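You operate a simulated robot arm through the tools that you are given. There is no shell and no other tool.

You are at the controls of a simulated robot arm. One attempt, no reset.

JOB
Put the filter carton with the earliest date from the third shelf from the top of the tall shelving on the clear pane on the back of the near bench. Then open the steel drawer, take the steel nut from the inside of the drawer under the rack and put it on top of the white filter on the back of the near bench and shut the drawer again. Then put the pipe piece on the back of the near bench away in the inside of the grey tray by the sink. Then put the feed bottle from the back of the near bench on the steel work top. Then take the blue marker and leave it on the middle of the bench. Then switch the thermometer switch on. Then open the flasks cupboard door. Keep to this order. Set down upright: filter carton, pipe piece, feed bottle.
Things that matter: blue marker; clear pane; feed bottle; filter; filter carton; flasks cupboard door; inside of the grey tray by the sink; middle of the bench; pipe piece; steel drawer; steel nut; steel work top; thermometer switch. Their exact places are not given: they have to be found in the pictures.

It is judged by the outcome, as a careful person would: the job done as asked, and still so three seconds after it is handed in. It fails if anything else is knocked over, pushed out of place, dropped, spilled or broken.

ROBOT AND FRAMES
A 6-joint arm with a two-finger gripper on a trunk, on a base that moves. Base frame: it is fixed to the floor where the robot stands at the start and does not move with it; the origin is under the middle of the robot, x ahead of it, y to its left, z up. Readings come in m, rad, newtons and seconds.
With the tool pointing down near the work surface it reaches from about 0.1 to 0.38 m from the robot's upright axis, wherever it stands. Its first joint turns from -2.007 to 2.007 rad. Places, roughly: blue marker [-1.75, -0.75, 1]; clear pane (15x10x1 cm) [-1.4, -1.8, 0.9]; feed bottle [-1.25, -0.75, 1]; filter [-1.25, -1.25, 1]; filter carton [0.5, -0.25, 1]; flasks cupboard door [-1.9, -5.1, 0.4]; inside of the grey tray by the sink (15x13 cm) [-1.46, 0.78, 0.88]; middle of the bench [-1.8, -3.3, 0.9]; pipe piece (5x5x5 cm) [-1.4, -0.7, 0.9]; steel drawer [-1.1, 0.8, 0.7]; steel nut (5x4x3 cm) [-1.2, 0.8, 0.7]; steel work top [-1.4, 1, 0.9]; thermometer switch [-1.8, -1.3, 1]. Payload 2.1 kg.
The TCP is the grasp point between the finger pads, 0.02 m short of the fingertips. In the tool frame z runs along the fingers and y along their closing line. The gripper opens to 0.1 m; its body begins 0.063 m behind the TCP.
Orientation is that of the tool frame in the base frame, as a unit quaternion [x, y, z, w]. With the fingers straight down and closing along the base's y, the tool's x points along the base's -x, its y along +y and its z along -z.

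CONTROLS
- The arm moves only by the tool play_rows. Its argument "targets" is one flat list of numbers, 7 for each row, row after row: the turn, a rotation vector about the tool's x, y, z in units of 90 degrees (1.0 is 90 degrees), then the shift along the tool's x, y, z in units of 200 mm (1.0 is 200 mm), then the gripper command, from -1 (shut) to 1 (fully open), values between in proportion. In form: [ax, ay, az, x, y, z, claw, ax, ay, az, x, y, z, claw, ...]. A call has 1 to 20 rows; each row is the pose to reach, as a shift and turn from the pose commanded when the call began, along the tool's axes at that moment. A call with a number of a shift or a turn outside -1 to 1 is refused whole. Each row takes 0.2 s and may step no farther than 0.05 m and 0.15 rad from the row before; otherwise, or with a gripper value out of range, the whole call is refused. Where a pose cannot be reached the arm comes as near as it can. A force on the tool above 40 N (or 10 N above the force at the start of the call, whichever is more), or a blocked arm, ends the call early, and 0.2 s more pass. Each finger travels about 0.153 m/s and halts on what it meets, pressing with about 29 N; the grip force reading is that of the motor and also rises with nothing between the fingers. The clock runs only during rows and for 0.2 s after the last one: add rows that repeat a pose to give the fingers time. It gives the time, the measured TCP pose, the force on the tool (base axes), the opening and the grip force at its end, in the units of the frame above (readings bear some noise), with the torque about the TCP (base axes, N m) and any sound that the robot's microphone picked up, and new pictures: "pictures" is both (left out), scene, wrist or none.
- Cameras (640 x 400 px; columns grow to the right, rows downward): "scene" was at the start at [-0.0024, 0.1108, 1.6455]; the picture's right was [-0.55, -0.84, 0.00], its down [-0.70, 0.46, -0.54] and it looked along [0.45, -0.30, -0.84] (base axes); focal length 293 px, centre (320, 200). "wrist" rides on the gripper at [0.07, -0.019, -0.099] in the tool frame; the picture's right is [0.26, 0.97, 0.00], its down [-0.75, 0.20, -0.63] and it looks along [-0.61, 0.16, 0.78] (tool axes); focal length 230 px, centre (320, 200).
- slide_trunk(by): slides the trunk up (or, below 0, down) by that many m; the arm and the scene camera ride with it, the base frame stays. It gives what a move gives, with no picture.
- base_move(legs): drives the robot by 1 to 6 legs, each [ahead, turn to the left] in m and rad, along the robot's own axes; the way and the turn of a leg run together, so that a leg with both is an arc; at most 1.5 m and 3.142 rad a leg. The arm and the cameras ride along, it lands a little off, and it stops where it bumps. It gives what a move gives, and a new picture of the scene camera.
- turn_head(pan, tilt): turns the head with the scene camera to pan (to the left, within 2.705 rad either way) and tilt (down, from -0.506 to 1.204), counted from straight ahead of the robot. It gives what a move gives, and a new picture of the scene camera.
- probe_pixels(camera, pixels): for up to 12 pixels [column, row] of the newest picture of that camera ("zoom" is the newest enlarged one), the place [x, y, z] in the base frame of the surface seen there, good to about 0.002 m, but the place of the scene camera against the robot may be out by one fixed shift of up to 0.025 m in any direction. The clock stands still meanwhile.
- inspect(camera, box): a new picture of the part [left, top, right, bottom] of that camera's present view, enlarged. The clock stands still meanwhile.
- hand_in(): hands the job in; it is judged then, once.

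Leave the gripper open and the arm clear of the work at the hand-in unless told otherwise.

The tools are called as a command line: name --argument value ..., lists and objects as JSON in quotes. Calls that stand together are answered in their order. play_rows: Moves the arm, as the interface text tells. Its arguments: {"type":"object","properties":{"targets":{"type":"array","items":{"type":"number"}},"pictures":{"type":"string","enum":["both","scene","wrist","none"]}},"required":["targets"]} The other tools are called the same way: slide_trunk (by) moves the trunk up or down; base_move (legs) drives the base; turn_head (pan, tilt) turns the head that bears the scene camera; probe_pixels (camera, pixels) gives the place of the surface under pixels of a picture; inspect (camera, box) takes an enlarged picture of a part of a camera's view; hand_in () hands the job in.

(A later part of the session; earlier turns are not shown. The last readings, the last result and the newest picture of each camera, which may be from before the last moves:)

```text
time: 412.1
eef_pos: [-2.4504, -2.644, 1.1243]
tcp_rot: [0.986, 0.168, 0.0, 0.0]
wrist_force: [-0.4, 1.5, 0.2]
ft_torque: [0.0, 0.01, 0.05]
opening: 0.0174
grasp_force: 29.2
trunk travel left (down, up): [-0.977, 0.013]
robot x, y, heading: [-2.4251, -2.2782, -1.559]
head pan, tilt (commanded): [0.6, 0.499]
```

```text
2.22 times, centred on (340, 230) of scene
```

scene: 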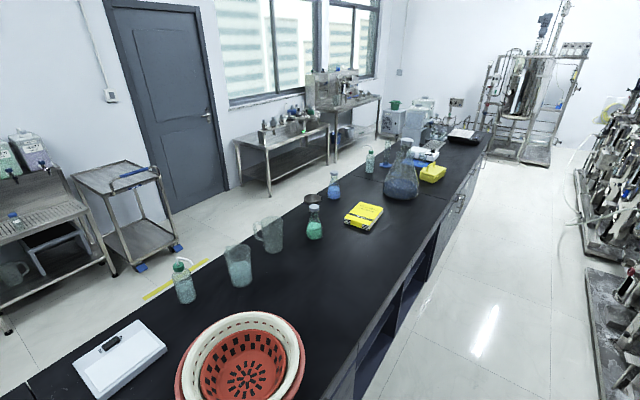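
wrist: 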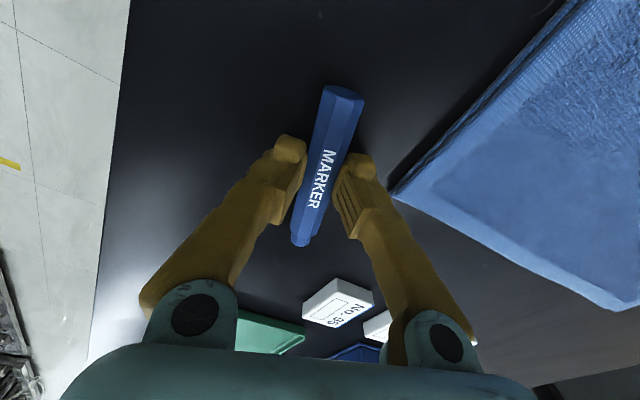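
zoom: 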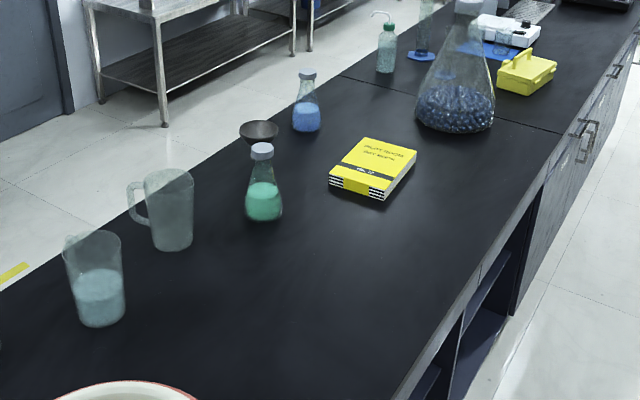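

The area around (−1.8, −3.3) is free. I drive 1.02 m on and turn to face the bench.

base_move --legs '[[1.02, 0], [0, 1.557]]'

turn_head --pan 0.0 --tilt 0.8

```text
time: 421.3
eef_pos: [-2.0466, -3.3677, 1.1233]
tcp_rot: [0.591, 0.807, -0.001, -0.001]
wrist_force: [0.7, -0.1, -0.2]
ft_torque: [0.02, -0.03, 0.01]
opening: 0.0175
grasp_force: 29.1
trunk travel left (down, up): [-0.977, 0.013]
robot x, y, heading: [-2.41, -3.3318, -0.014]
head pan, tilt (commanded): [0.6, 0.499]
```

scene: 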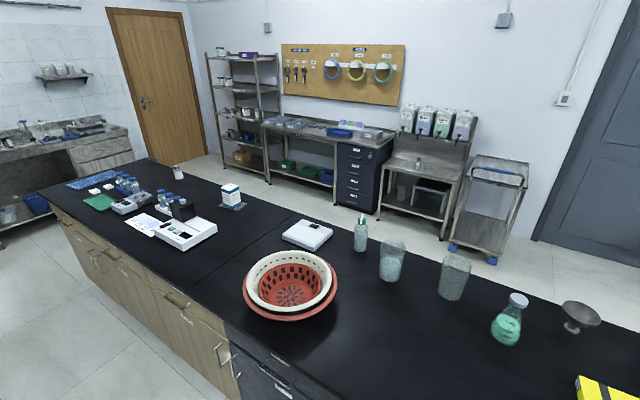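

```text
time: 422.3
eef_pos: [-2.0473, -3.3659, 1.1241]
tcp_rot: [0.591, 0.807, 0.0, -0.001]
wrist_force: [0.1, 0.4, -0.3]
ft_torque: [0.02, 0.01, -0.02]
opening: 0.0177
grasp_force: 29.2
trunk travel left (down, up): [-0.977, 0.013]
robot x, y, heading: [-2.4132, -3.326, -0.022]
head pan, tilt (commanded): [0.0, 0.799]
```

scene: 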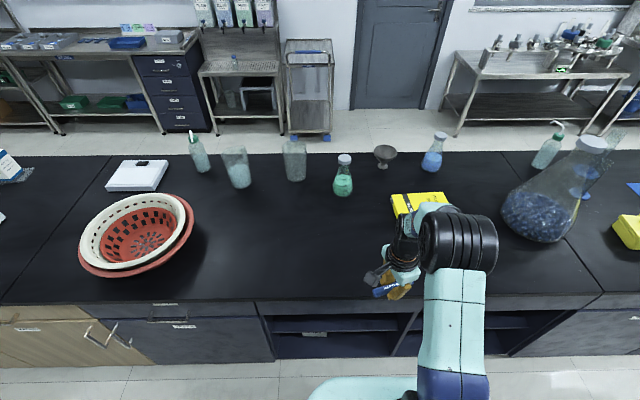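

I straighten, drive 0.19 m to the bench, then shift the tool left and a little outward so the marker hangs over about (−1.83, −3.30).

base_move --legs '[[0, 0.018], [0.19, 0]]'

play_rows --targets '[0, 0, 0, 0.072, 0.075, 0, -1, 0, 0, 0, 0.145, 0.15, 0, -1, 0, 0, 0, 0.217, 0.226, 0, -1]' --pictures "both"

```text
time: 424.2
eef_pos: [-1.8606, -3.3587, 1.1242]
tcp_rot: [0.583, 0.813, 0.001, 0.0]
wrist_force: [-0.8, -0.7, 0.2]
ft_torque: [-0.01, -0.06, 0.03]
opening: 0.0177
grasp_force: 29.0
trunk travel left (down, up): [-0.977, 0.013]
robot x, y, heading: [-2.2223, -3.3273, -0.001]
head pan, tilt (commanded): [0.0, 0.799]
```

scene: 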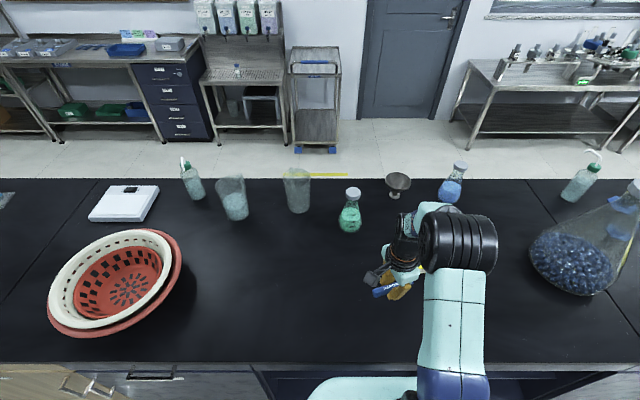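

```text
time: 425.0
eef_pos: [-1.8283, -3.303, 1.1213]
tcp_rot: [0.582, 0.813, 0.0, -0.002]
wrist_force: [0.6, 0.2, 0.2]
ft_torque: [0.0, 0.0, 0.01]
opening: 0.0177
grasp_force: 29.0
trunk travel left (down, up): [-0.977, 0.013]
robot x, y, heading: [-2.2225, -3.3284, 0.001]
head pan, tilt (commanded): [0.0, 0.799]
```

scene: 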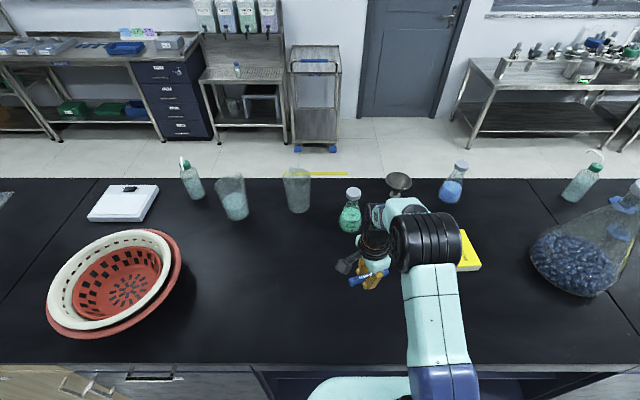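
wrist: 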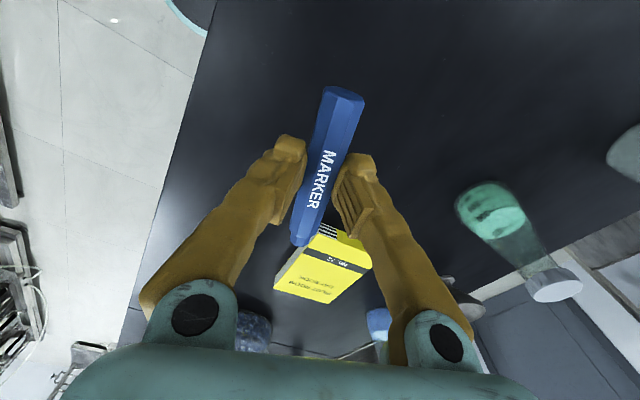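

In place over free bench. I lower the trunk 0.185 m, then settle the marker in small steps.

slide_trunk --by -0.188

play_rows --targets '[0, 0, 0, 0, 0, 0.01, -1, 0, 0, 0, 0, 0, 0.02, -1, 0, 0, 0, 0, 0, 0.03, -1]' --pictures "none"

```text
time: 427.0
eef_pos: [-1.8289, -3.3043, 0.9346]
tcp_rot: [0.583, 0.812, 0.0, -0.002]
wrist_force: [-0.1, 0.0, -0.6]
ft_torque: [0.0, 0.03, -0.02]
opening: 0.0173
grasp_force: 28.9
trunk travel left (down, up): [-0.789, 0.201]
robot x, y, heading: [-2.2188, -3.3248, 0.001]
head pan, tilt (commanded): [0.0, 0.799]
```

```text
time: 427.8
eef_pos: [-1.8292, -3.3041, 0.9293]
tcp_rot: [0.583, 0.812, 0.0, -0.001]
wrist_force: [1.0, 0.6, 0.2]
ft_torque: [0.02, -0.03, -0.02]
opening: 0.0173
grasp_force: 29.3
trunk travel left (down, up): [-0.789, 0.201]
robot x, y, heading: [-2.2187, -3.329, 0.003]
head pan, tilt (commanded): [0.0, 0.799]
```

play_rows --targets '[0, 0, 0, 0, 0, 0.01, -1, 0, 0, 0, 0, 0, 0.015, -1, 0, 0, 0, 0, 0, 0.02, -1]' --pictures "none"

play_rows --targets '[0, 0, 0, 0, 0, 0.005, -1, 0, 0, 0, 0, 0, 0.01, -1]' --pictures "none"

```text
time: 428.6
eef_pos: [-1.8284, -3.3026, 0.9239]
tcp_rot: [0.583, 0.813, 0.0, -0.001]
wrist_force: [0.0, 0.5, 0.9]
ft_torque: [0.0, -0.01, -0.01]
opening: 0.0177
grasp_force: 28.8
trunk travel left (down, up): [-0.789, 0.201]
robot x, y, heading: [-2.2217, -3.3254, 0.002]
head pan, tilt (commanded): [0.0, 0.799]
```

```text
time: 429.2
eef_pos: [-1.8285, -3.3038, 0.9239]
tcp_rot: [0.583, 0.812, 0.0, -0.001]
wrist_force: [2.0, -0.3, 9.9]
ft_torque: [0.01, -0.1, -0.02]
opening: 0.0179
grasp_force: 29.4
trunk travel left (down, up): [-0.789, 0.201]
robot x, y, heading: [-2.223, -3.3246, 0.001]
head pan, tilt (commanded): [0.0, 0.799]
```

Contact. I open the fingers to 3.6 cm and lift off.

play_rows --targets '[0, 0, 0, 0, 0, -0.003, -1, 0, 0, 0, 0, 0, -0.003, -0.6, 0, 0, 0, 0, 0, -0.003, -0.5, 0, 0, 0, 0, 0, -0.003, -0.3, 0, 0, 0, 0, 0, -0.003, -0.2]' --pictures "wrist"

slide_trunk --by 0.19

inspect --camera "scene" --box '[0, 0, 640, 400]'

```text
time: 430.4
eef_pos: [-1.8288, -3.3034, 0.9236]
tcp_rot: [0.583, 0.812, -0.001, -0.001]
wrist_force: [-0.4, -0.5, 0.0]
ft_torque: [0.0, -0.02, -0.02]
opening: 0.04
grasp_force: 0.2
trunk travel left (down, up): [-0.789, 0.201]
robot x, y, heading: [-2.2229, -3.326, 0.001]
head pan, tilt (commanded): [0.0, 0.799]
```

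wrist: 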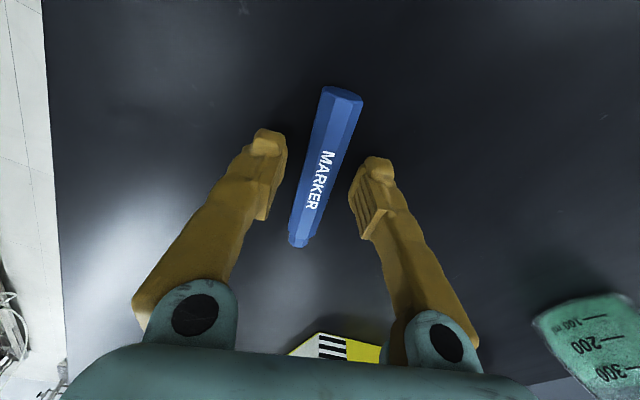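

```text
time: 432.5
eef_pos: [-1.8289, -3.3035, 1.1136]
tcp_rot: [0.583, 0.813, 0.0, -0.002]
wrist_force: [0.1, -0.4, -0.4]
ft_torque: [-0.01, -0.03, -0.01]
opening: 0.04
grasp_force: 0.0
trunk travel left (down, up): [-0.979, 0.011]
robot x, y, heading: [-2.2218, -3.3267, 0.004]
head pan, tilt (commanded): [0.0, 0.799]
```

```text
1.00 times, centred on (320, 200) of scene (not enlarged: the box is as wide or as high as the picture)
```

zoom: 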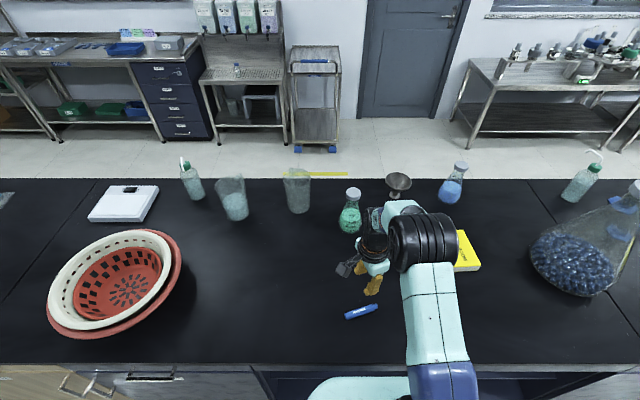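

Marker lies on the free middle of the bench. Next the thermometer: I back off 0.2 m, face +y, drive 1.98 m back, and face the bench again.

base_move --legs '[[-0.2, 0], [0, 1.567], [1.5, 0], [0.47, 0], [0, -1.571]]'

turn_head --pan 0.0 --tilt 0.8

```text
time: 451.1
eef_pos: [-2.0458, -1.3447, 1.1136]
tcp_rot: [0.579, 0.815, 0.0, -0.001]
wrist_force: [0.1, 0.4, 0.1]
ft_torque: [-0.02, 0.0, -0.02]
opening: 0.0396
grasp_force: 0.0
trunk travel left (down, up): [-0.979, 0.011]
robot x, y, heading: [-2.437, -1.3723, 0.009]
head pan, tilt (commanded): [0.0, 0.799]
```

scene: 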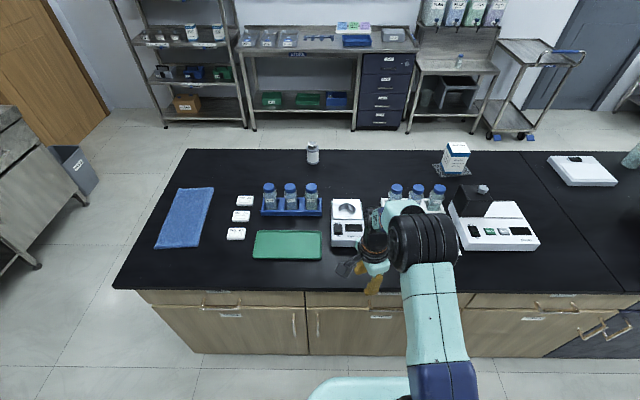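

```text
time: 451.7
eef_pos: [-2.0458, -1.3444, 1.1147]
tcp_rot: [0.578, 0.816, 0.0, -0.002]
wrist_force: [0.3, -0.5, 0.4]
ft_torque: [0.03, 0.02, 0.02]
opening: 0.04
grasp_force: 0.1
trunk travel left (down, up): [-0.979, 0.011]
robot x, y, heading: [-2.4378, -1.3707, 0.01]
head pan, tilt (commanded): [0.0, 0.799]
```

scene: 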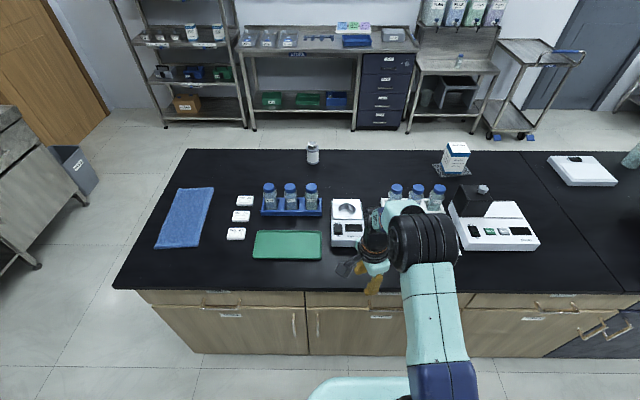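

The thermometer device is at (347, 225). I enlarge it, and also the other device further right (490, 225), to identify which has the thermometer switch.

inspect --camera "scene" --box '[320, 190, 380, 260]'

inspect --camera "scene" --box '[440, 180, 550, 260]'

```text
5.71 times, centred on (350, 225) of scene
```

zoom: 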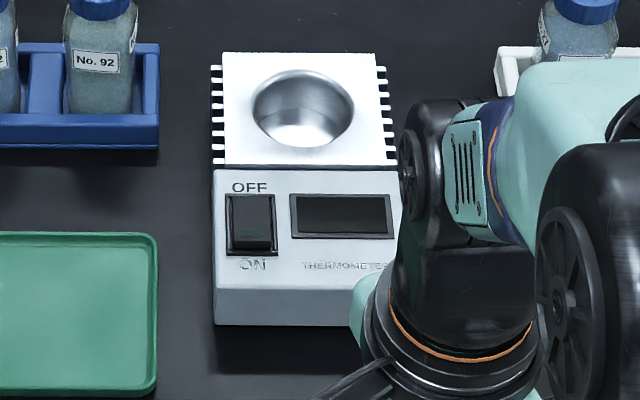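

```text
5.00 times, centred on (495, 220) of scene
```

zoom: 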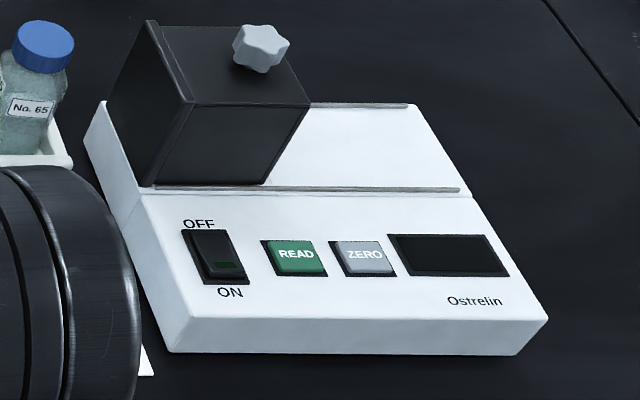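

The device is labelled THERMOMETER; its rocker has OFF at the far end and ON at the near end. I probe the rocker and the device's surfaces.

inspect --camera "scene" --box '[335, 215, 365, 245]'

probe_pixels --camera "zoom" --pixels '[[150, 100], [190, 130], [150, 200], [190, 200], [150, 250], [170, 260], [190, 250], [240, 200], [80, 200], [170, 300], [300, 150], [170, 330]]'

```text
13.33 times, centred on (350, 230) of scene
```

zoom: 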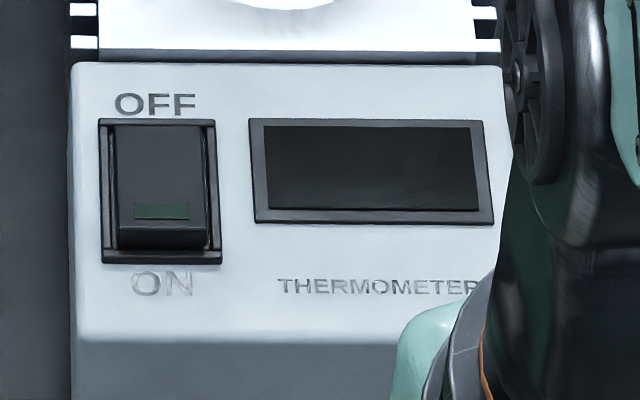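

```text
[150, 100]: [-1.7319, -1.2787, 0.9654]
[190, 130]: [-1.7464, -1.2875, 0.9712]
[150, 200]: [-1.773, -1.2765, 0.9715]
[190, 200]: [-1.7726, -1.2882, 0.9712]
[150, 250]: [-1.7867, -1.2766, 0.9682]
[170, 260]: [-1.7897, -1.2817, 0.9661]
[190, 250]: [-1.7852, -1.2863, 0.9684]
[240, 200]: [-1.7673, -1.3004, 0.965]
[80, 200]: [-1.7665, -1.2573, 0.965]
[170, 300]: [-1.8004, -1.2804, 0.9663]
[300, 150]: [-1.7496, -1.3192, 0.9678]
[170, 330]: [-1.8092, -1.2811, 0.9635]
```

The rocker's ON end is the near end at about x −1.779, y −1.28. I'll press it with the far fingertip, fingers 6 cm apart, so the other finger stays in front of the device. First I square the tool (19° turn), set the opening, and drive 0.215 m ahead.

play_rows --targets '[0, 0, 0.0715, 0, 0, 0, 0.2, 0, 0, 0.143, 0, 0, 0, 0.2, 0, 0, 0.2145, 0, 0, 0, 0.2]' --pictures "none"

base_move --legs '[[0.21, 0]]'

inspect --camera "wrist" --box '[0, 0, 640, 400]'

```text
time: 452.5
eef_pos: [-2.0465, -1.3455, 1.1144]
tcp_rot: [0.708, 0.706, -0.001, -0.001]
wrist_force: [0.1, -0.2, 0.2]
ft_torque: [0.02, -0.01, -0.02]
opening: 0.0601
grasp_force: 0.1
trunk travel left (down, up): [-0.979, 0.011]
robot x, y, heading: [-2.4407, -1.3738, 0.01]
head pan, tilt (commanded): [0.0, 0.799]
```

```text
time: 454.2
eef_pos: [-1.8367, -1.3426, 1.1141]
tcp_rot: [0.707, 0.707, 0.0, -0.001]
wrist_force: [-0.6, -0.5, -0.3]
ft_torque: [0.01, -0.05, -0.01]
opening: 0.06
grasp_force: 0.0
trunk travel left (down, up): [-0.979, 0.011]
robot x, y, heading: [-2.2268, -1.3708, 0.008]
head pan, tilt (commanded): [0.0, 0.799]
```

scene: 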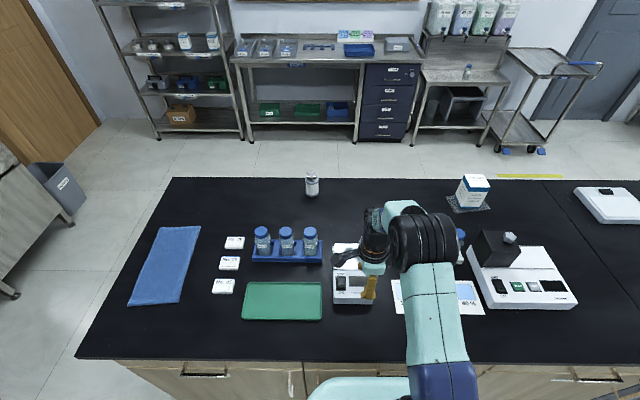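

```text
1.00 times, centred on (320, 200) of wrist (not enlarged: the box is as wide or as high as the picture)
```

zoom: 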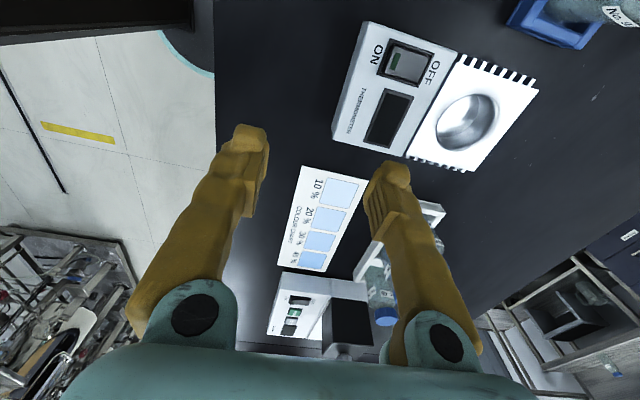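

The wrist camera sees the rocker at (405, 62), with ON on the near side. I enlarge and probe for true places.

inspect --camera "wrist" --box '[340, 20, 460, 110]'

probe_pixels --camera "zoom" --pixels '[[210, 185], [240, 150], [235, 220], [290, 200], [310, 170], [300, 240], [190, 185], [260, 200], [170, 200], [120, 220], [380, 230], [560, 220]]'

```text
4.44 times, centred on (400, 65) of wrist
```

zoom: 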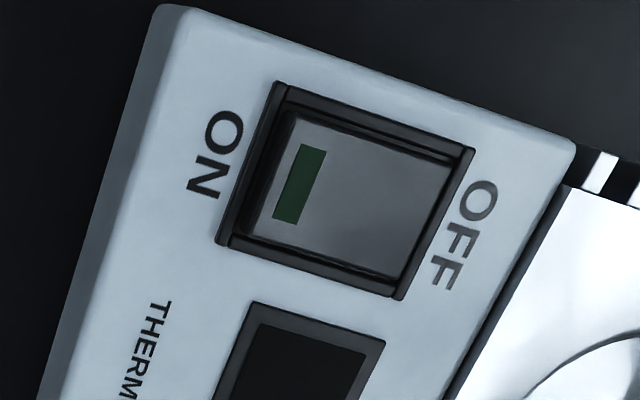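

```text
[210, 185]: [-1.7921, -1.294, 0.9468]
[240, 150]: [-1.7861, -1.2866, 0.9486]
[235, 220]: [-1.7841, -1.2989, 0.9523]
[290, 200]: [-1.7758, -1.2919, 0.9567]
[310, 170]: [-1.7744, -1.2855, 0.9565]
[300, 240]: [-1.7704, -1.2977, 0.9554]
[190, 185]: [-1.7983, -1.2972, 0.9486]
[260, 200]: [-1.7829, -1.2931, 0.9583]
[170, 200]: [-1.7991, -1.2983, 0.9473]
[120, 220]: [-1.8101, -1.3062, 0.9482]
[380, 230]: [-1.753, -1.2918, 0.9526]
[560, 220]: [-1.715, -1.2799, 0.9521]
```

True rocker: ON end at x −1.784…−1.775, y −1.2885, z 0.958; panel z 0.948. I open to 10 cm (far fingertip then 5.8 cm ahead of the TCP) and shift the tool 5.4 cm left.

play_rows --targets '[0, 0, 0, 0.09, 0, 0, 1, 0, 0, 0, 0.18, 0, 0, 1, 0, 0, 0, 0.27, 0, 0, 1, 0, 0, 0, 0.27, 0, 0, 1]' --pictures "none"

slide_trunk --by -0.1

inspect --camera "wrist" --box '[0, 0, 640, 400]'

inspect --camera "scene" --box '[290, 200, 420, 330]'

```text
time: 455.2
eef_pos: [-1.8355, -1.2869, 1.112]
tcp_rot: [0.707, 0.707, -0.001, -0.002]
wrist_force: [-0.9, -0.5, 0.7]
ft_torque: [0.02, 0.02, 0.0]
opening: 0.0999
grasp_force: 0.0
trunk travel left (down, up): [-0.979, 0.011]
robot x, y, heading: [-2.224, -1.3683, 0.011]
head pan, tilt (commanded): [0.0, 0.799]
```

```text
time: 456.5
eef_pos: [-1.8346, -1.2872, 1.0119]
tcp_rot: [0.707, 0.708, 0.0, -0.002]
wrist_force: [-0.1, -0.4, -0.5]
ft_torque: [0.0, -0.03, -0.01]
opening: 0.1
grasp_force: 0.0
trunk travel left (down, up): [-0.879, 0.111]
robot x, y, heading: [-2.227, -1.3708, 0.013]
head pan, tilt (commanded): [0.0, 0.799]
```

```text
1.00 times, centred on (320, 200) of wrist (not enlarged: the box is as wide or as high as the picture)
```

zoom: 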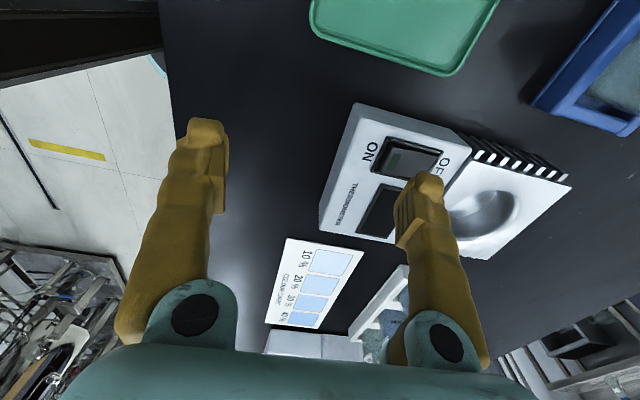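

```text
3.08 times, centred on (355, 265) of scene
```

zoom: 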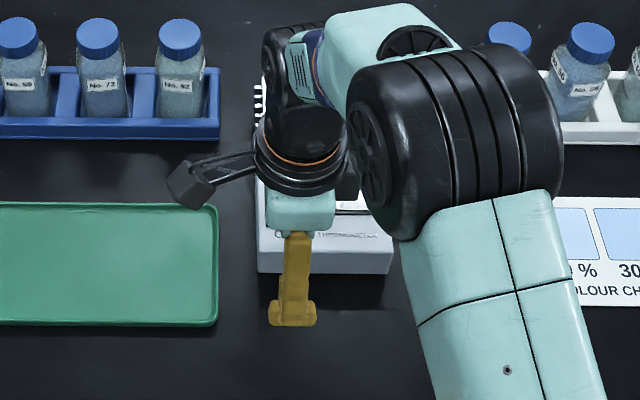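

inspect --camera "wrist" --box '[350, 120, 470, 220]'

probe_pixels --camera "zoom" --pixels '[[175, 150], [190, 120], [165, 190], [220, 160], [245, 140], [150, 150], [130, 160], [270, 170], [330, 260], [310, 230], [360, 230], [285, 115]]'

```text
4.00 times, centred on (410, 170) of wrist
```

zoom: 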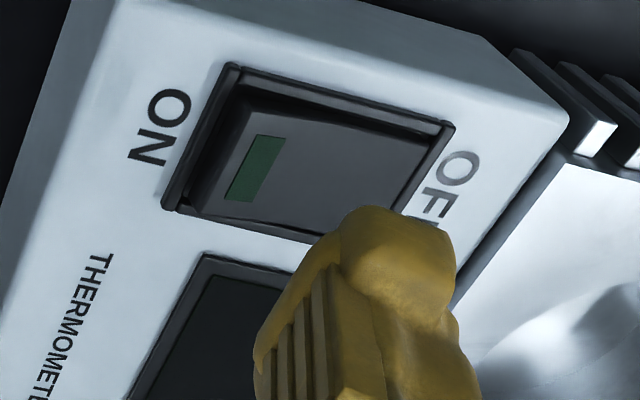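

```text
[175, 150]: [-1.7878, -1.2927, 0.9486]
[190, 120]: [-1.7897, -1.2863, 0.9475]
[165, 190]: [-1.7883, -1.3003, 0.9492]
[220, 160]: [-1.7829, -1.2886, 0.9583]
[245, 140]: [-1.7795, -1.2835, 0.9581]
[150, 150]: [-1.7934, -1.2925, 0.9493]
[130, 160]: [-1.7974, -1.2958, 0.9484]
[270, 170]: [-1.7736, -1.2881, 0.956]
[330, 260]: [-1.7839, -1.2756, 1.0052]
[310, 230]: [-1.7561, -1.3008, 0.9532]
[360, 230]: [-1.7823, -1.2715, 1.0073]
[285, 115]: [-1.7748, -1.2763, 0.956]
```

The far fingertip will land at x≈−1.778, right on the raised ON end. I shift 2 mm toward ON, lower the trunk 2.8 cm, then press in 1 mm steps.

play_rows --targets '[0, 0, 0, 0, -0.01, 0, 1, 0, 0, 0, 0, -0.01, 0, 1]' --pictures "none"

slide_trunk --by -0.028

play_rows --targets '[0, 0, 0, 0, 0, 0.01, 1, 0, 0, 0, 0, 0, 0.02, 1, 0, 0, 0, 0, 0, 0.03, 1]' --pictures "wrist"

```text
time: 457.1
eef_pos: [-1.8365, -1.2861, 1.0133]
tcp_rot: [0.707, 0.707, -0.001, -0.002]
wrist_force: [-0.3, 0.3, -0.2]
ft_torque: [-0.01, -0.01, 0.03]
opening: 0.1
grasp_force: 0.0
trunk travel left (down, up): [-0.879, 0.111]
robot x, y, heading: [-2.2236, -1.3689, 0.014]
head pan, tilt (commanded): [0.0, 0.799]
```

```text
time: 457.8
eef_pos: [-1.8363, -1.2864, 0.9848]
tcp_rot: [0.707, 0.707, 0.0, -0.001]
wrist_force: [0.7, 0.4, 1.2]
ft_torque: [0.02, -0.02, -0.01]
opening: 0.1
grasp_force: 0.1
trunk travel left (down, up): [-0.851, 0.139]
robot x, y, heading: [-2.225, -1.3689, 0.017]
head pan, tilt (commanded): [0.0, 0.799]
```

```text
time: 458.6
eef_pos: [-1.8375, -1.2875, 0.9785]
tcp_rot: [0.707, 0.707, 0.0, -0.001]
wrist_force: [0.6, -0.7, -0.7]
ft_torque: [0.01, 0.01, 0.02]
opening: 0.0999
grasp_force: 0.0
trunk travel left (down, up): [-0.851, 0.139]
robot x, y, heading: [-2.2245, -1.3698, 0.015]
head pan, tilt (commanded): [0.0, 0.799]
```

wrist: 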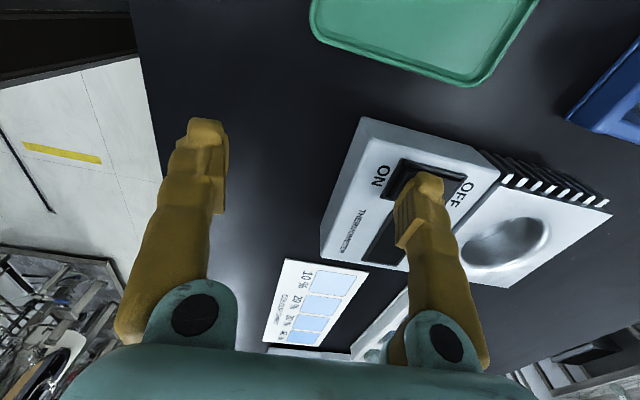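

At contact height. I press 6 mm in 1 mm rows.

play_rows --targets '[0, 0, 0, 0, 0, 0.005, 1, 0, 0, 0, 0, 0, 0.01, 1, 0, 0, 0, 0, 0, 0.015, 1, 0, 0, 0, 0, 0, 0.02, 1, 0, 0, 0, 0, 0, 0.025, 1, 0, 0, 0, 0, 0, 0.03, 1]' --pictures "wrist"

```text
time: 460.0
eef_pos: [-1.8351, -1.2868, 0.9725]
tcp_rot: [0.707, 0.708, 0.0, -0.001]
wrist_force: [0.2, 0.1, -0.3]
ft_torque: [0.01, 0.05, 0.06]
opening: 0.1
grasp_force: 0.1
trunk travel left (down, up): [-0.851, 0.139]
robot x, y, heading: [-2.2246, -1.3667, 0.008]
head pan, tilt (commanded): [0.0, 0.799]
```

wrist: 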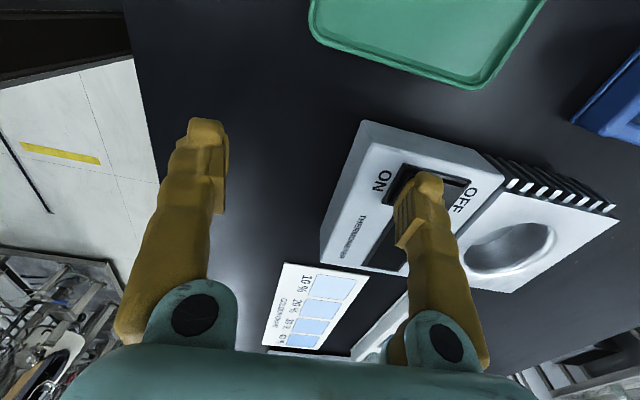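

No force yet; I press further, up to 6 mm.

play_rows --targets '[0, 0, 0, 0, 0, 0.005, 1, 0, 0, 0, 0, 0, 0.01, 1, 0, 0, 0, 0, 0, 0.015, 1]' --pictures "none"

inspect --camera "wrist" --box '[350, 130, 470, 230]'

```text
time: 460.8
eef_pos: [-1.8354, -1.2876, 0.9701]
tcp_rot: [0.707, 0.707, 0.001, -0.001]
wrist_force: [1.4, 0.6, 6.0]
ft_torque: [0.04, -0.37, 0.07]
opening: 0.0999
grasp_force: 0.0
trunk travel left (down, up): [-0.851, 0.139]
robot x, y, heading: [-2.2294, -1.3684, 0.008]
head pan, tilt (commanded): [0.0, 0.799]
heard: click
```

```text
4.00 times, centred on (410, 180) of wrist
```

zoom: 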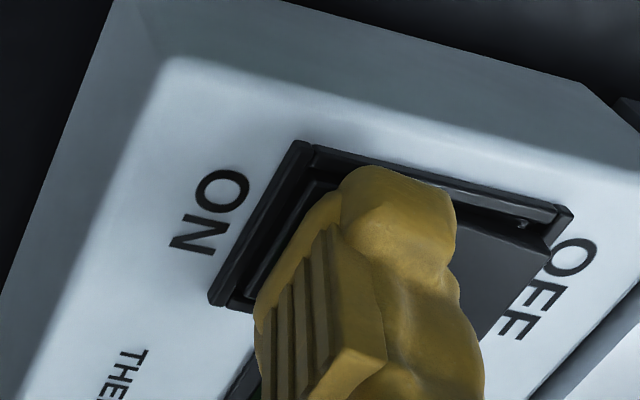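

A click was heard. I lift straight up and check the rocker.

slide_trunk --by 0.13

inspect --camera "wrist" --box '[340, 60, 480, 200]'

inspect --camera "scene" --box '[290, 200, 420, 330]'

```text
time: 462.4
eef_pos: [-1.8347, -1.2867, 1.0997]
tcp_rot: [0.707, 0.707, -0.001, -0.002]
wrist_force: [0.6, 0.1, 0.3]
ft_torque: [-0.02, -0.01, -0.03]
opening: 0.1002
grasp_force: 0.1
trunk travel left (down, up): [-0.981, 0.009]
robot x, y, heading: [-2.2243, -1.3691, 0.013]
head pan, tilt (commanded): [0.0, 0.799]
```

```text
2.86 times, centred on (410, 130) of wrist
```

zoom: 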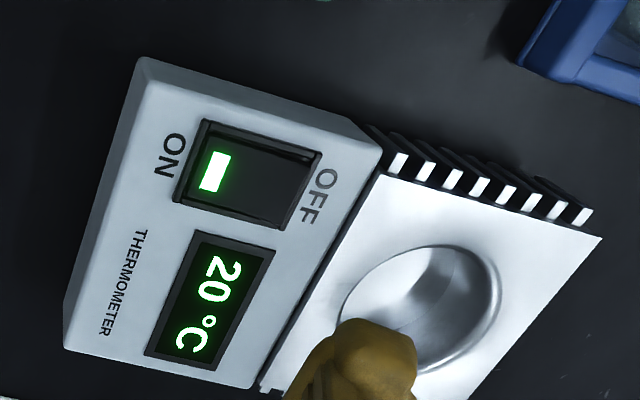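

```text
3.08 times, centred on (355, 265) of scene
```

zoom: 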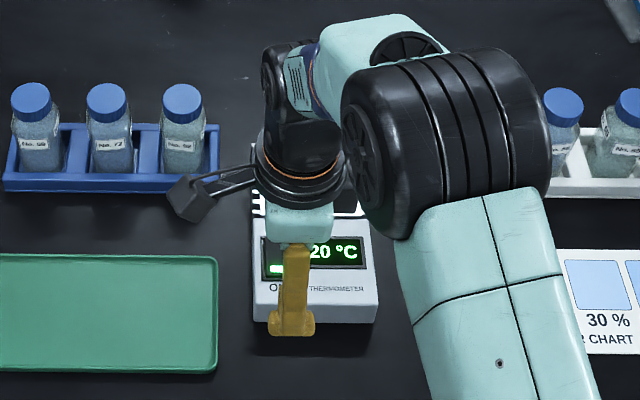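

The display lights "20 °C" — switched on. Last: the flasks cupboard door. I back off 0.22 m, face −y and drive along the far side about 2.9 m, then look.

base_move --legs '[[-0.22, 0], [0, -1.583], [1.5, 0], [1.2, 0]]'

turn_head --pan 0.7 --tilt 0.6

```text
time: 480.6
eef_pos: [-2.4695, -4.4483, 1.0989]
tcp_rot: [1.0, -0.03, 0.002, 0.0]
wrist_force: [0.2, 0.4, 0.2]
ft_torque: [0.01, 0.01, 0.0]
opening: 0.0999
grasp_force: 0.0
trunk travel left (down, up): [-0.981, 0.009]
robot x, y, heading: [-2.5292, -4.0525, -1.618]
head pan, tilt (commanded): [0.0, 0.799]
```

scene: 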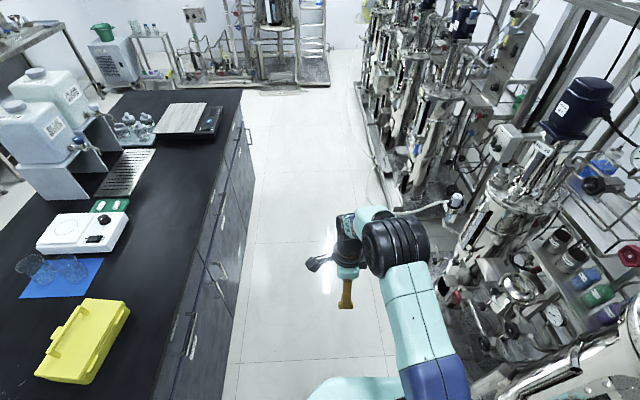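

```text
time: 481.7
eef_pos: [-2.47, -4.4507, 1.0981]
tcp_rot: [1.0, -0.03, 0.001, -0.002]
wrist_force: [-1.1, 0.9, 0.3]
ft_torque: [0.02, 0.0, -0.01]
opening: 0.0999
grasp_force: 0.0
trunk travel left (down, up): [-0.981, 0.009]
robot x, y, heading: [-2.5293, -4.0545, -1.624]
head pan, tilt (commanded): [0.7, 0.6]
```

scene: 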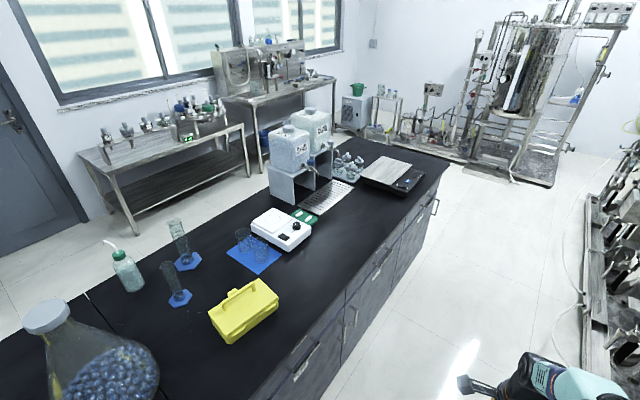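

I go on to y≈−5.1 and face the bench to read the door labels.

base_move --legs '[[0, 0.09], [1.0, 0], [0, 1.53]]'

turn_head --pan 0.0 --tilt 0.9

```text
time: 491.0
eef_pos: [-2.0953, -4.9573, 1.0984]
tcp_rot: [0.708, 0.707, 0.0, -0.001]
wrist_force: [-0.7, -0.1, 0.4]
ft_torque: [-0.01, 0.01, -0.04]
opening: 0.0998
grasp_force: 0.0
trunk travel left (down, up): [-0.981, 0.009]
robot x, y, heading: [-2.4847, -5.0352, 0.008]
head pan, tilt (commanded): [0.7, 0.6]
```

scene: 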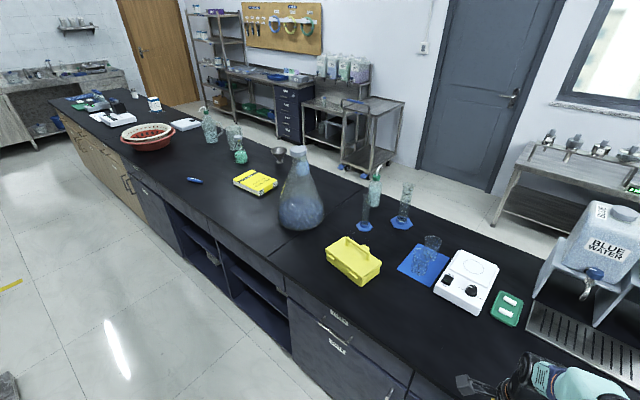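

```text
time: 492.1
eef_pos: [-2.0957, -4.9575, 1.0994]
tcp_rot: [0.708, 0.706, -0.001, -0.002]
wrist_force: [0.2, 0.7, -0.3]
ft_torque: [0.01, -0.01, 0.01]
opening: 0.0998
grasp_force: 0.0
trunk travel left (down, up): [-0.981, 0.009]
robot x, y, heading: [-2.4838, -5.0383, 0.01]
head pan, tilt (commanded): [0.0, 0.901]
```

scene: 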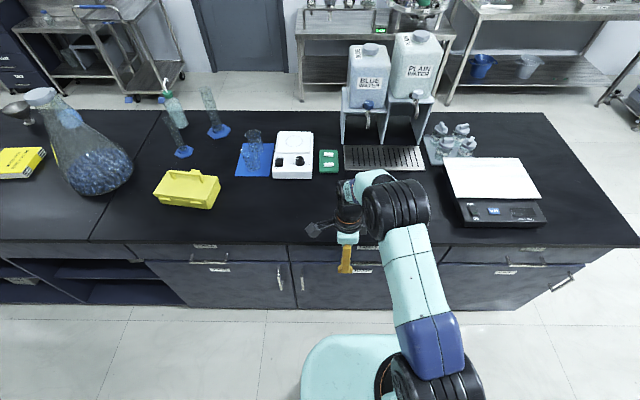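

I enlarge the cupboard fronts to find the FLASKS label.

inspect --camera "scene" --box '[120, 220, 320, 320]'

inspect --camera "scene" --box '[290, 230, 420, 320]'

inspect --camera "scene" --box '[430, 230, 620, 320]'

```text
3.20 times, centred on (220, 270) of scene
```

zoom: 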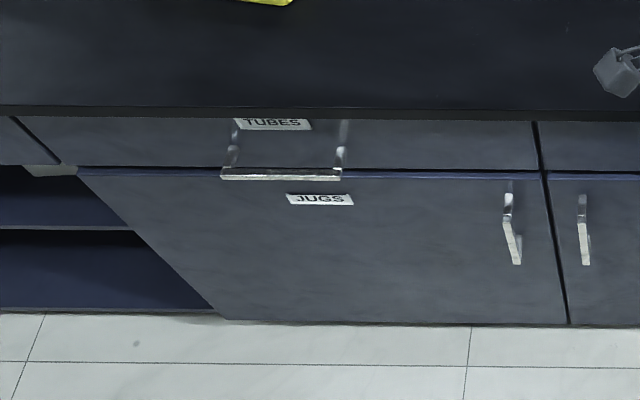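

```text
4.44 times, centred on (355, 275) of scene
```

zoom: 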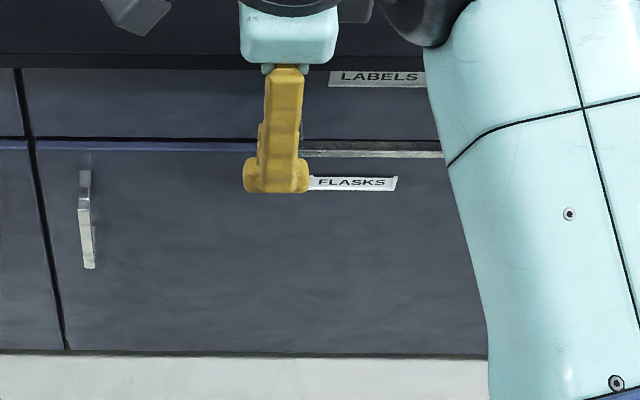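

```text
3.37 times, centred on (525, 275) of scene
```

zoom: 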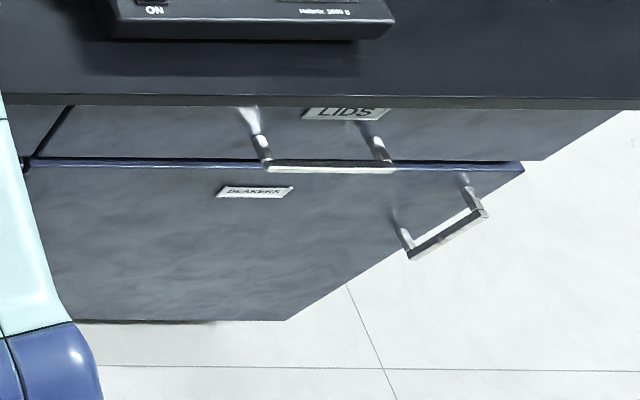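

FLASKS is the middle door; its upright handle is on the left edge at (302, 282), so it hinges on the right. I probe handle and door.

inspect --camera "scene" --box '[280, 250, 350, 310]'

probe_pixels --camera "zoom" --pixels '[[160, 250], [166, 300], [155, 190], [165, 330], [157, 160], [110, 180], [130, 300], [300, 250], [420, 190], [70, 310], [220, 150], [300, 350]]'

```text
6.67 times, centred on (315, 280) of scene
```

zoom: 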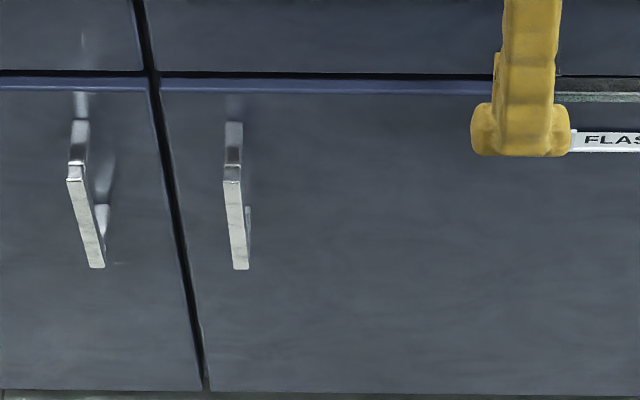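

```text
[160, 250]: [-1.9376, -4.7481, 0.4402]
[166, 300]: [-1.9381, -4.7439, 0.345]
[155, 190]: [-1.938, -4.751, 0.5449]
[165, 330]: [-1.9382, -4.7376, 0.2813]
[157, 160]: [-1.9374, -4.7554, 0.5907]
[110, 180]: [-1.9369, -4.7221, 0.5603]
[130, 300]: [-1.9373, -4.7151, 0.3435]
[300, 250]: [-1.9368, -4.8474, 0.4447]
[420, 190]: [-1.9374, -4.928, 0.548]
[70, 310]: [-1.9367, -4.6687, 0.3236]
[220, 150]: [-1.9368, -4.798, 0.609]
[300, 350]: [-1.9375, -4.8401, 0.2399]
```

probe_pixels --camera "zoom" --pixels '[[232, 190], [236, 220], [240, 255], [232, 172], [232, 140], [246, 220], [240, 266], [150, 90], [207, 380], [560, 110], [400, 380], [180, 220]]'

turn_head --pan -0.45 --tilt 0.9

```text
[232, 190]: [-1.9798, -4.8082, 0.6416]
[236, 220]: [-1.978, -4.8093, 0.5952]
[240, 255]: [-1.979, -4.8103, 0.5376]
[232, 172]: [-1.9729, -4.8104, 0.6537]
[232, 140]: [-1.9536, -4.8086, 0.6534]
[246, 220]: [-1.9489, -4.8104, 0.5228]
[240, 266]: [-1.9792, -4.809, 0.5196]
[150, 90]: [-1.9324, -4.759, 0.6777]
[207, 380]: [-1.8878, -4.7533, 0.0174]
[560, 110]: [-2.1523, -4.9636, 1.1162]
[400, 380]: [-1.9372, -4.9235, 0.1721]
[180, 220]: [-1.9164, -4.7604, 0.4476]
```

```text
time: 493.0
eef_pos: [-2.096, -4.9566, 1.0985]
tcp_rot: [0.708, 0.707, -0.001, -0.002]
wrist_force: [-0.7, 0.7, 0.2]
ft_torque: [0.0, 0.01, -0.01]
opening: 0.1
grasp_force: 0.0
trunk travel left (down, up): [-0.981, 0.009]
robot x, y, heading: [-2.4838, -5.0385, 0.01]
head pan, tilt (commanded): [-0.45, 0.901]
```

scene: 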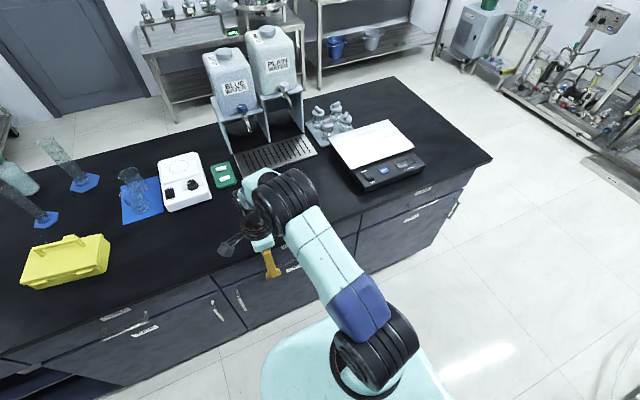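

FLASKS door: face x≈−1.94, handle bar at y −4.81, x −1.98, z 0.50–0.63, hinge on the right. Plan: level the tool, grip the bar, pull the door ajar, then swing it open from inside. First I turn the tool back to its standard orientation.

play_rows --targets '[0, 0, -0.0909, 0, 0, 0, 1, 0, 0, -0.1818, 0, 0, 0, 1, 0, 0, -0.2727, 0, 0, 0, 1, 0, 0, -0.3636, 0, 0, 0, 1, 0, 0, -0.4545, 0, 0, 0, 1, 0, 0, -0.5454, 0, 0, 0, 1, 0, 0, -0.6363, 0, 0, 0, 1, 0, 0, -0.7272, 0, 0, 0, 1, 0, 0, -0.8181, 0, 0, 0, 1, 0, 0, -0.909, 0, 0, 0, 1, 0, 0, -1, 0, 0, 0, 1]' --pictures "none"

play_rows --targets '[0, 0, 0, 0, -0.13, 0, 1, 0, 0, 0, 0, -0.26, 0, 1, 0, 0, 0, 0, -0.39, 0, 1]' --pictures "none"

```text
time: 495.4
eef_pos: [-2.0942, -4.9576, 1.0989]
tcp_rot: [0.0, 1.0, 0.001, -0.001]
wrist_force: [0.2, -0.2, -0.6]
ft_torque: [0.0, 0.01, -0.02]
opening: 0.1
grasp_force: 0.1
trunk travel left (down, up): [-0.981, 0.009]
robot x, y, heading: [-2.4869, -5.0414, 0.01]
head pan, tilt (commanded): [-0.45, 0.901]
```

```text
time: 496.2
eef_pos: [-2.096, -5.0365, 1.1017]
tcp_rot: [0.001, 1.0, 0.001, -0.002]
wrist_force: [-0.4, -0.9, -0.5]
ft_torque: [0.04, 0.01, 0.01]
opening: 0.1
grasp_force: 0.0
trunk travel left (down, up): [-0.981, 0.009]
robot x, y, heading: [-2.4839, -5.0364, 0.007]
head pan, tilt (commanded): [-0.45, 0.901]
```

Standard, straight ahead. Now I pitch up to level in two stages.

play_rows --targets '[0, -0.0715, 0, -0.086, 0, -0.036, 1, 0, -0.143, 0, -0.171, 0, -0.071, 1, 0, -0.2145, 0, -0.257, 0, -0.107, 1, 0, -0.286, 0, -0.343, 0, -0.143, 1, 0, -0.3575, 0, -0.429, 0, -0.179, 1, 0, -0.429, 0, -0.514, 0, -0.214, 1, 0, -0.5, 0, -0.6, 0, -0.25, 1]' --pictures "none"

play_rows --targets '[0, -0.0715, 0, -0.111, 0, -0.01, 1, 0, -0.143, 0, -0.223, 0, -0.02, 1, 0, -0.2145, 0, -0.334, 0, -0.03, 1, 0, -0.286, 0, -0.446, 0, -0.04, 1, 0, -0.3575, 0, -0.557, 0, -0.05, 1, 0, -0.429, 0, -0.669, 0, -0.06, 1, 0, -0.5, 0, -0.78, 0, -0.07, 1]' --pictures "scene"

```text
time: 497.8
eef_pos: [-1.9744, -5.0339, 1.1504]
tcp_rot: [0.001, 0.924, 0.001, 0.382]
wrist_force: [0.3, -0.3, 0.5]
ft_torque: [0.01, -0.03, 0.03]
opening: 0.0997
grasp_force: 0.1
trunk travel left (down, up): [-0.981, 0.009]
robot x, y, heading: [-2.4877, -5.0387, 0.009]
head pan, tilt (commanded): [-0.45, 0.901]
```

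```text
time: 499.4
eef_pos: [-1.8742, -5.0364, 1.2684]
tcp_rot: [0.001, 0.707, 0.0, 0.707]
wrist_force: [-0.4, -0.3, -0.4]
ft_torque: [0.01, 0.01, 0.02]
opening: 0.1
grasp_force: 0.1
trunk travel left (down, up): [-0.981, 0.009]
robot x, y, heading: [-2.4879, -5.039, 0.006]
head pan, tilt (commanded): [-0.45, 0.901]
```

scene: 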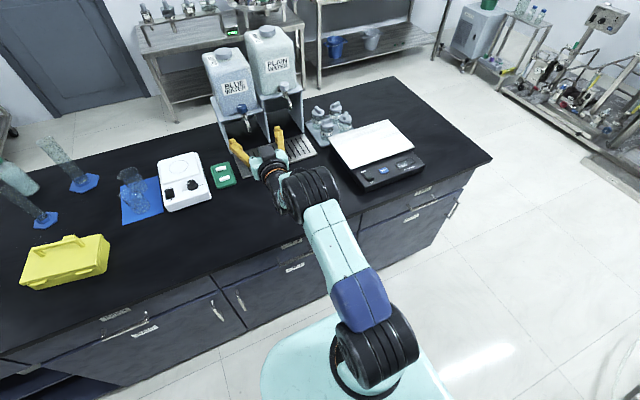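

Level. I draw the arm in 6 cm, then sidestep to y≈−4.81 and back off so the hand is in front of the handle.

play_rows --targets '[0, 0, 0, 0, 0, -0.1, 1, 0, 0, 0, 0, 0, -0.2, 1, 0, 0, 0, 0, 0, -0.3, 1]' --pictures "none"

base_move --legs '[[0, 1.563], [0.229, 0], [0, -1.571], [-0.12, 0]]'

turn_head --pan 0.0 --tilt 1.0

```text
time: 500.2
eef_pos: [-1.933, -5.0351, 1.2683]
tcp_rot: [0.001, 0.708, 0.0, 0.706]
wrist_force: [1.1, 0.4, -0.2]
ft_torque: [0.0, 0.02, -0.03]
opening: 0.1002
grasp_force: 0.0
trunk travel left (down, up): [-0.981, 0.009]
robot x, y, heading: [-2.484, -5.0363, 0.008]
head pan, tilt (commanded): [-0.45, 0.901]
```

```text
time: 510.3
eef_pos: [-2.0339, -4.8174, 1.259]
tcp_rot: [0.007, 0.714, -0.006, 0.7]
wrist_force: [-3.5, -0.3, 1.1]
ft_torque: [0.01, 0.11, 0.0]
opening: 0.1
grasp_force: 0.1
trunk travel left (down, up): [-0.981, 0.009]
robot x, y, heading: [-2.6032, -4.8142, 0.001]
head pan, tilt (commanded): [-0.45, 0.901]
```

scene: 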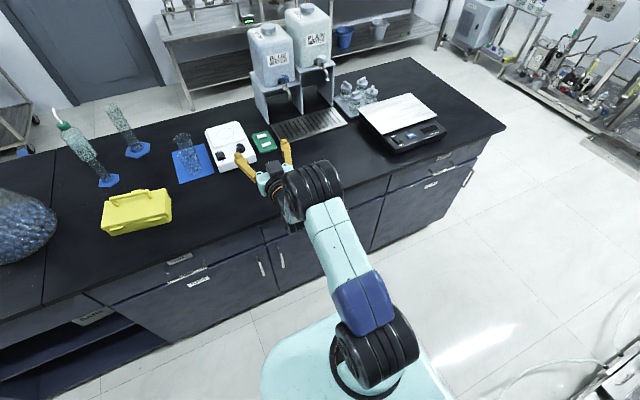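

```text
time: 511.2
eef_pos: [-2.035, -4.8174, 1.2612]
tcp_rot: [0.006, 0.713, -0.005, 0.701]
wrist_force: [1.1, 0.6, -0.1]
ft_torque: [0.0, -0.05, 0.03]
opening: 0.0999
grasp_force: 0.1
trunk travel left (down, up): [-0.981, 0.009]
robot x, y, heading: [-2.6033, -4.8121, -0.007]
head pan, tilt (commanded): [0.0, 1.0]
```

scene: 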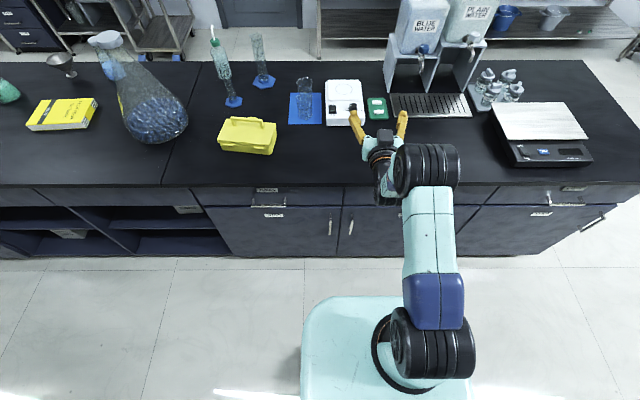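

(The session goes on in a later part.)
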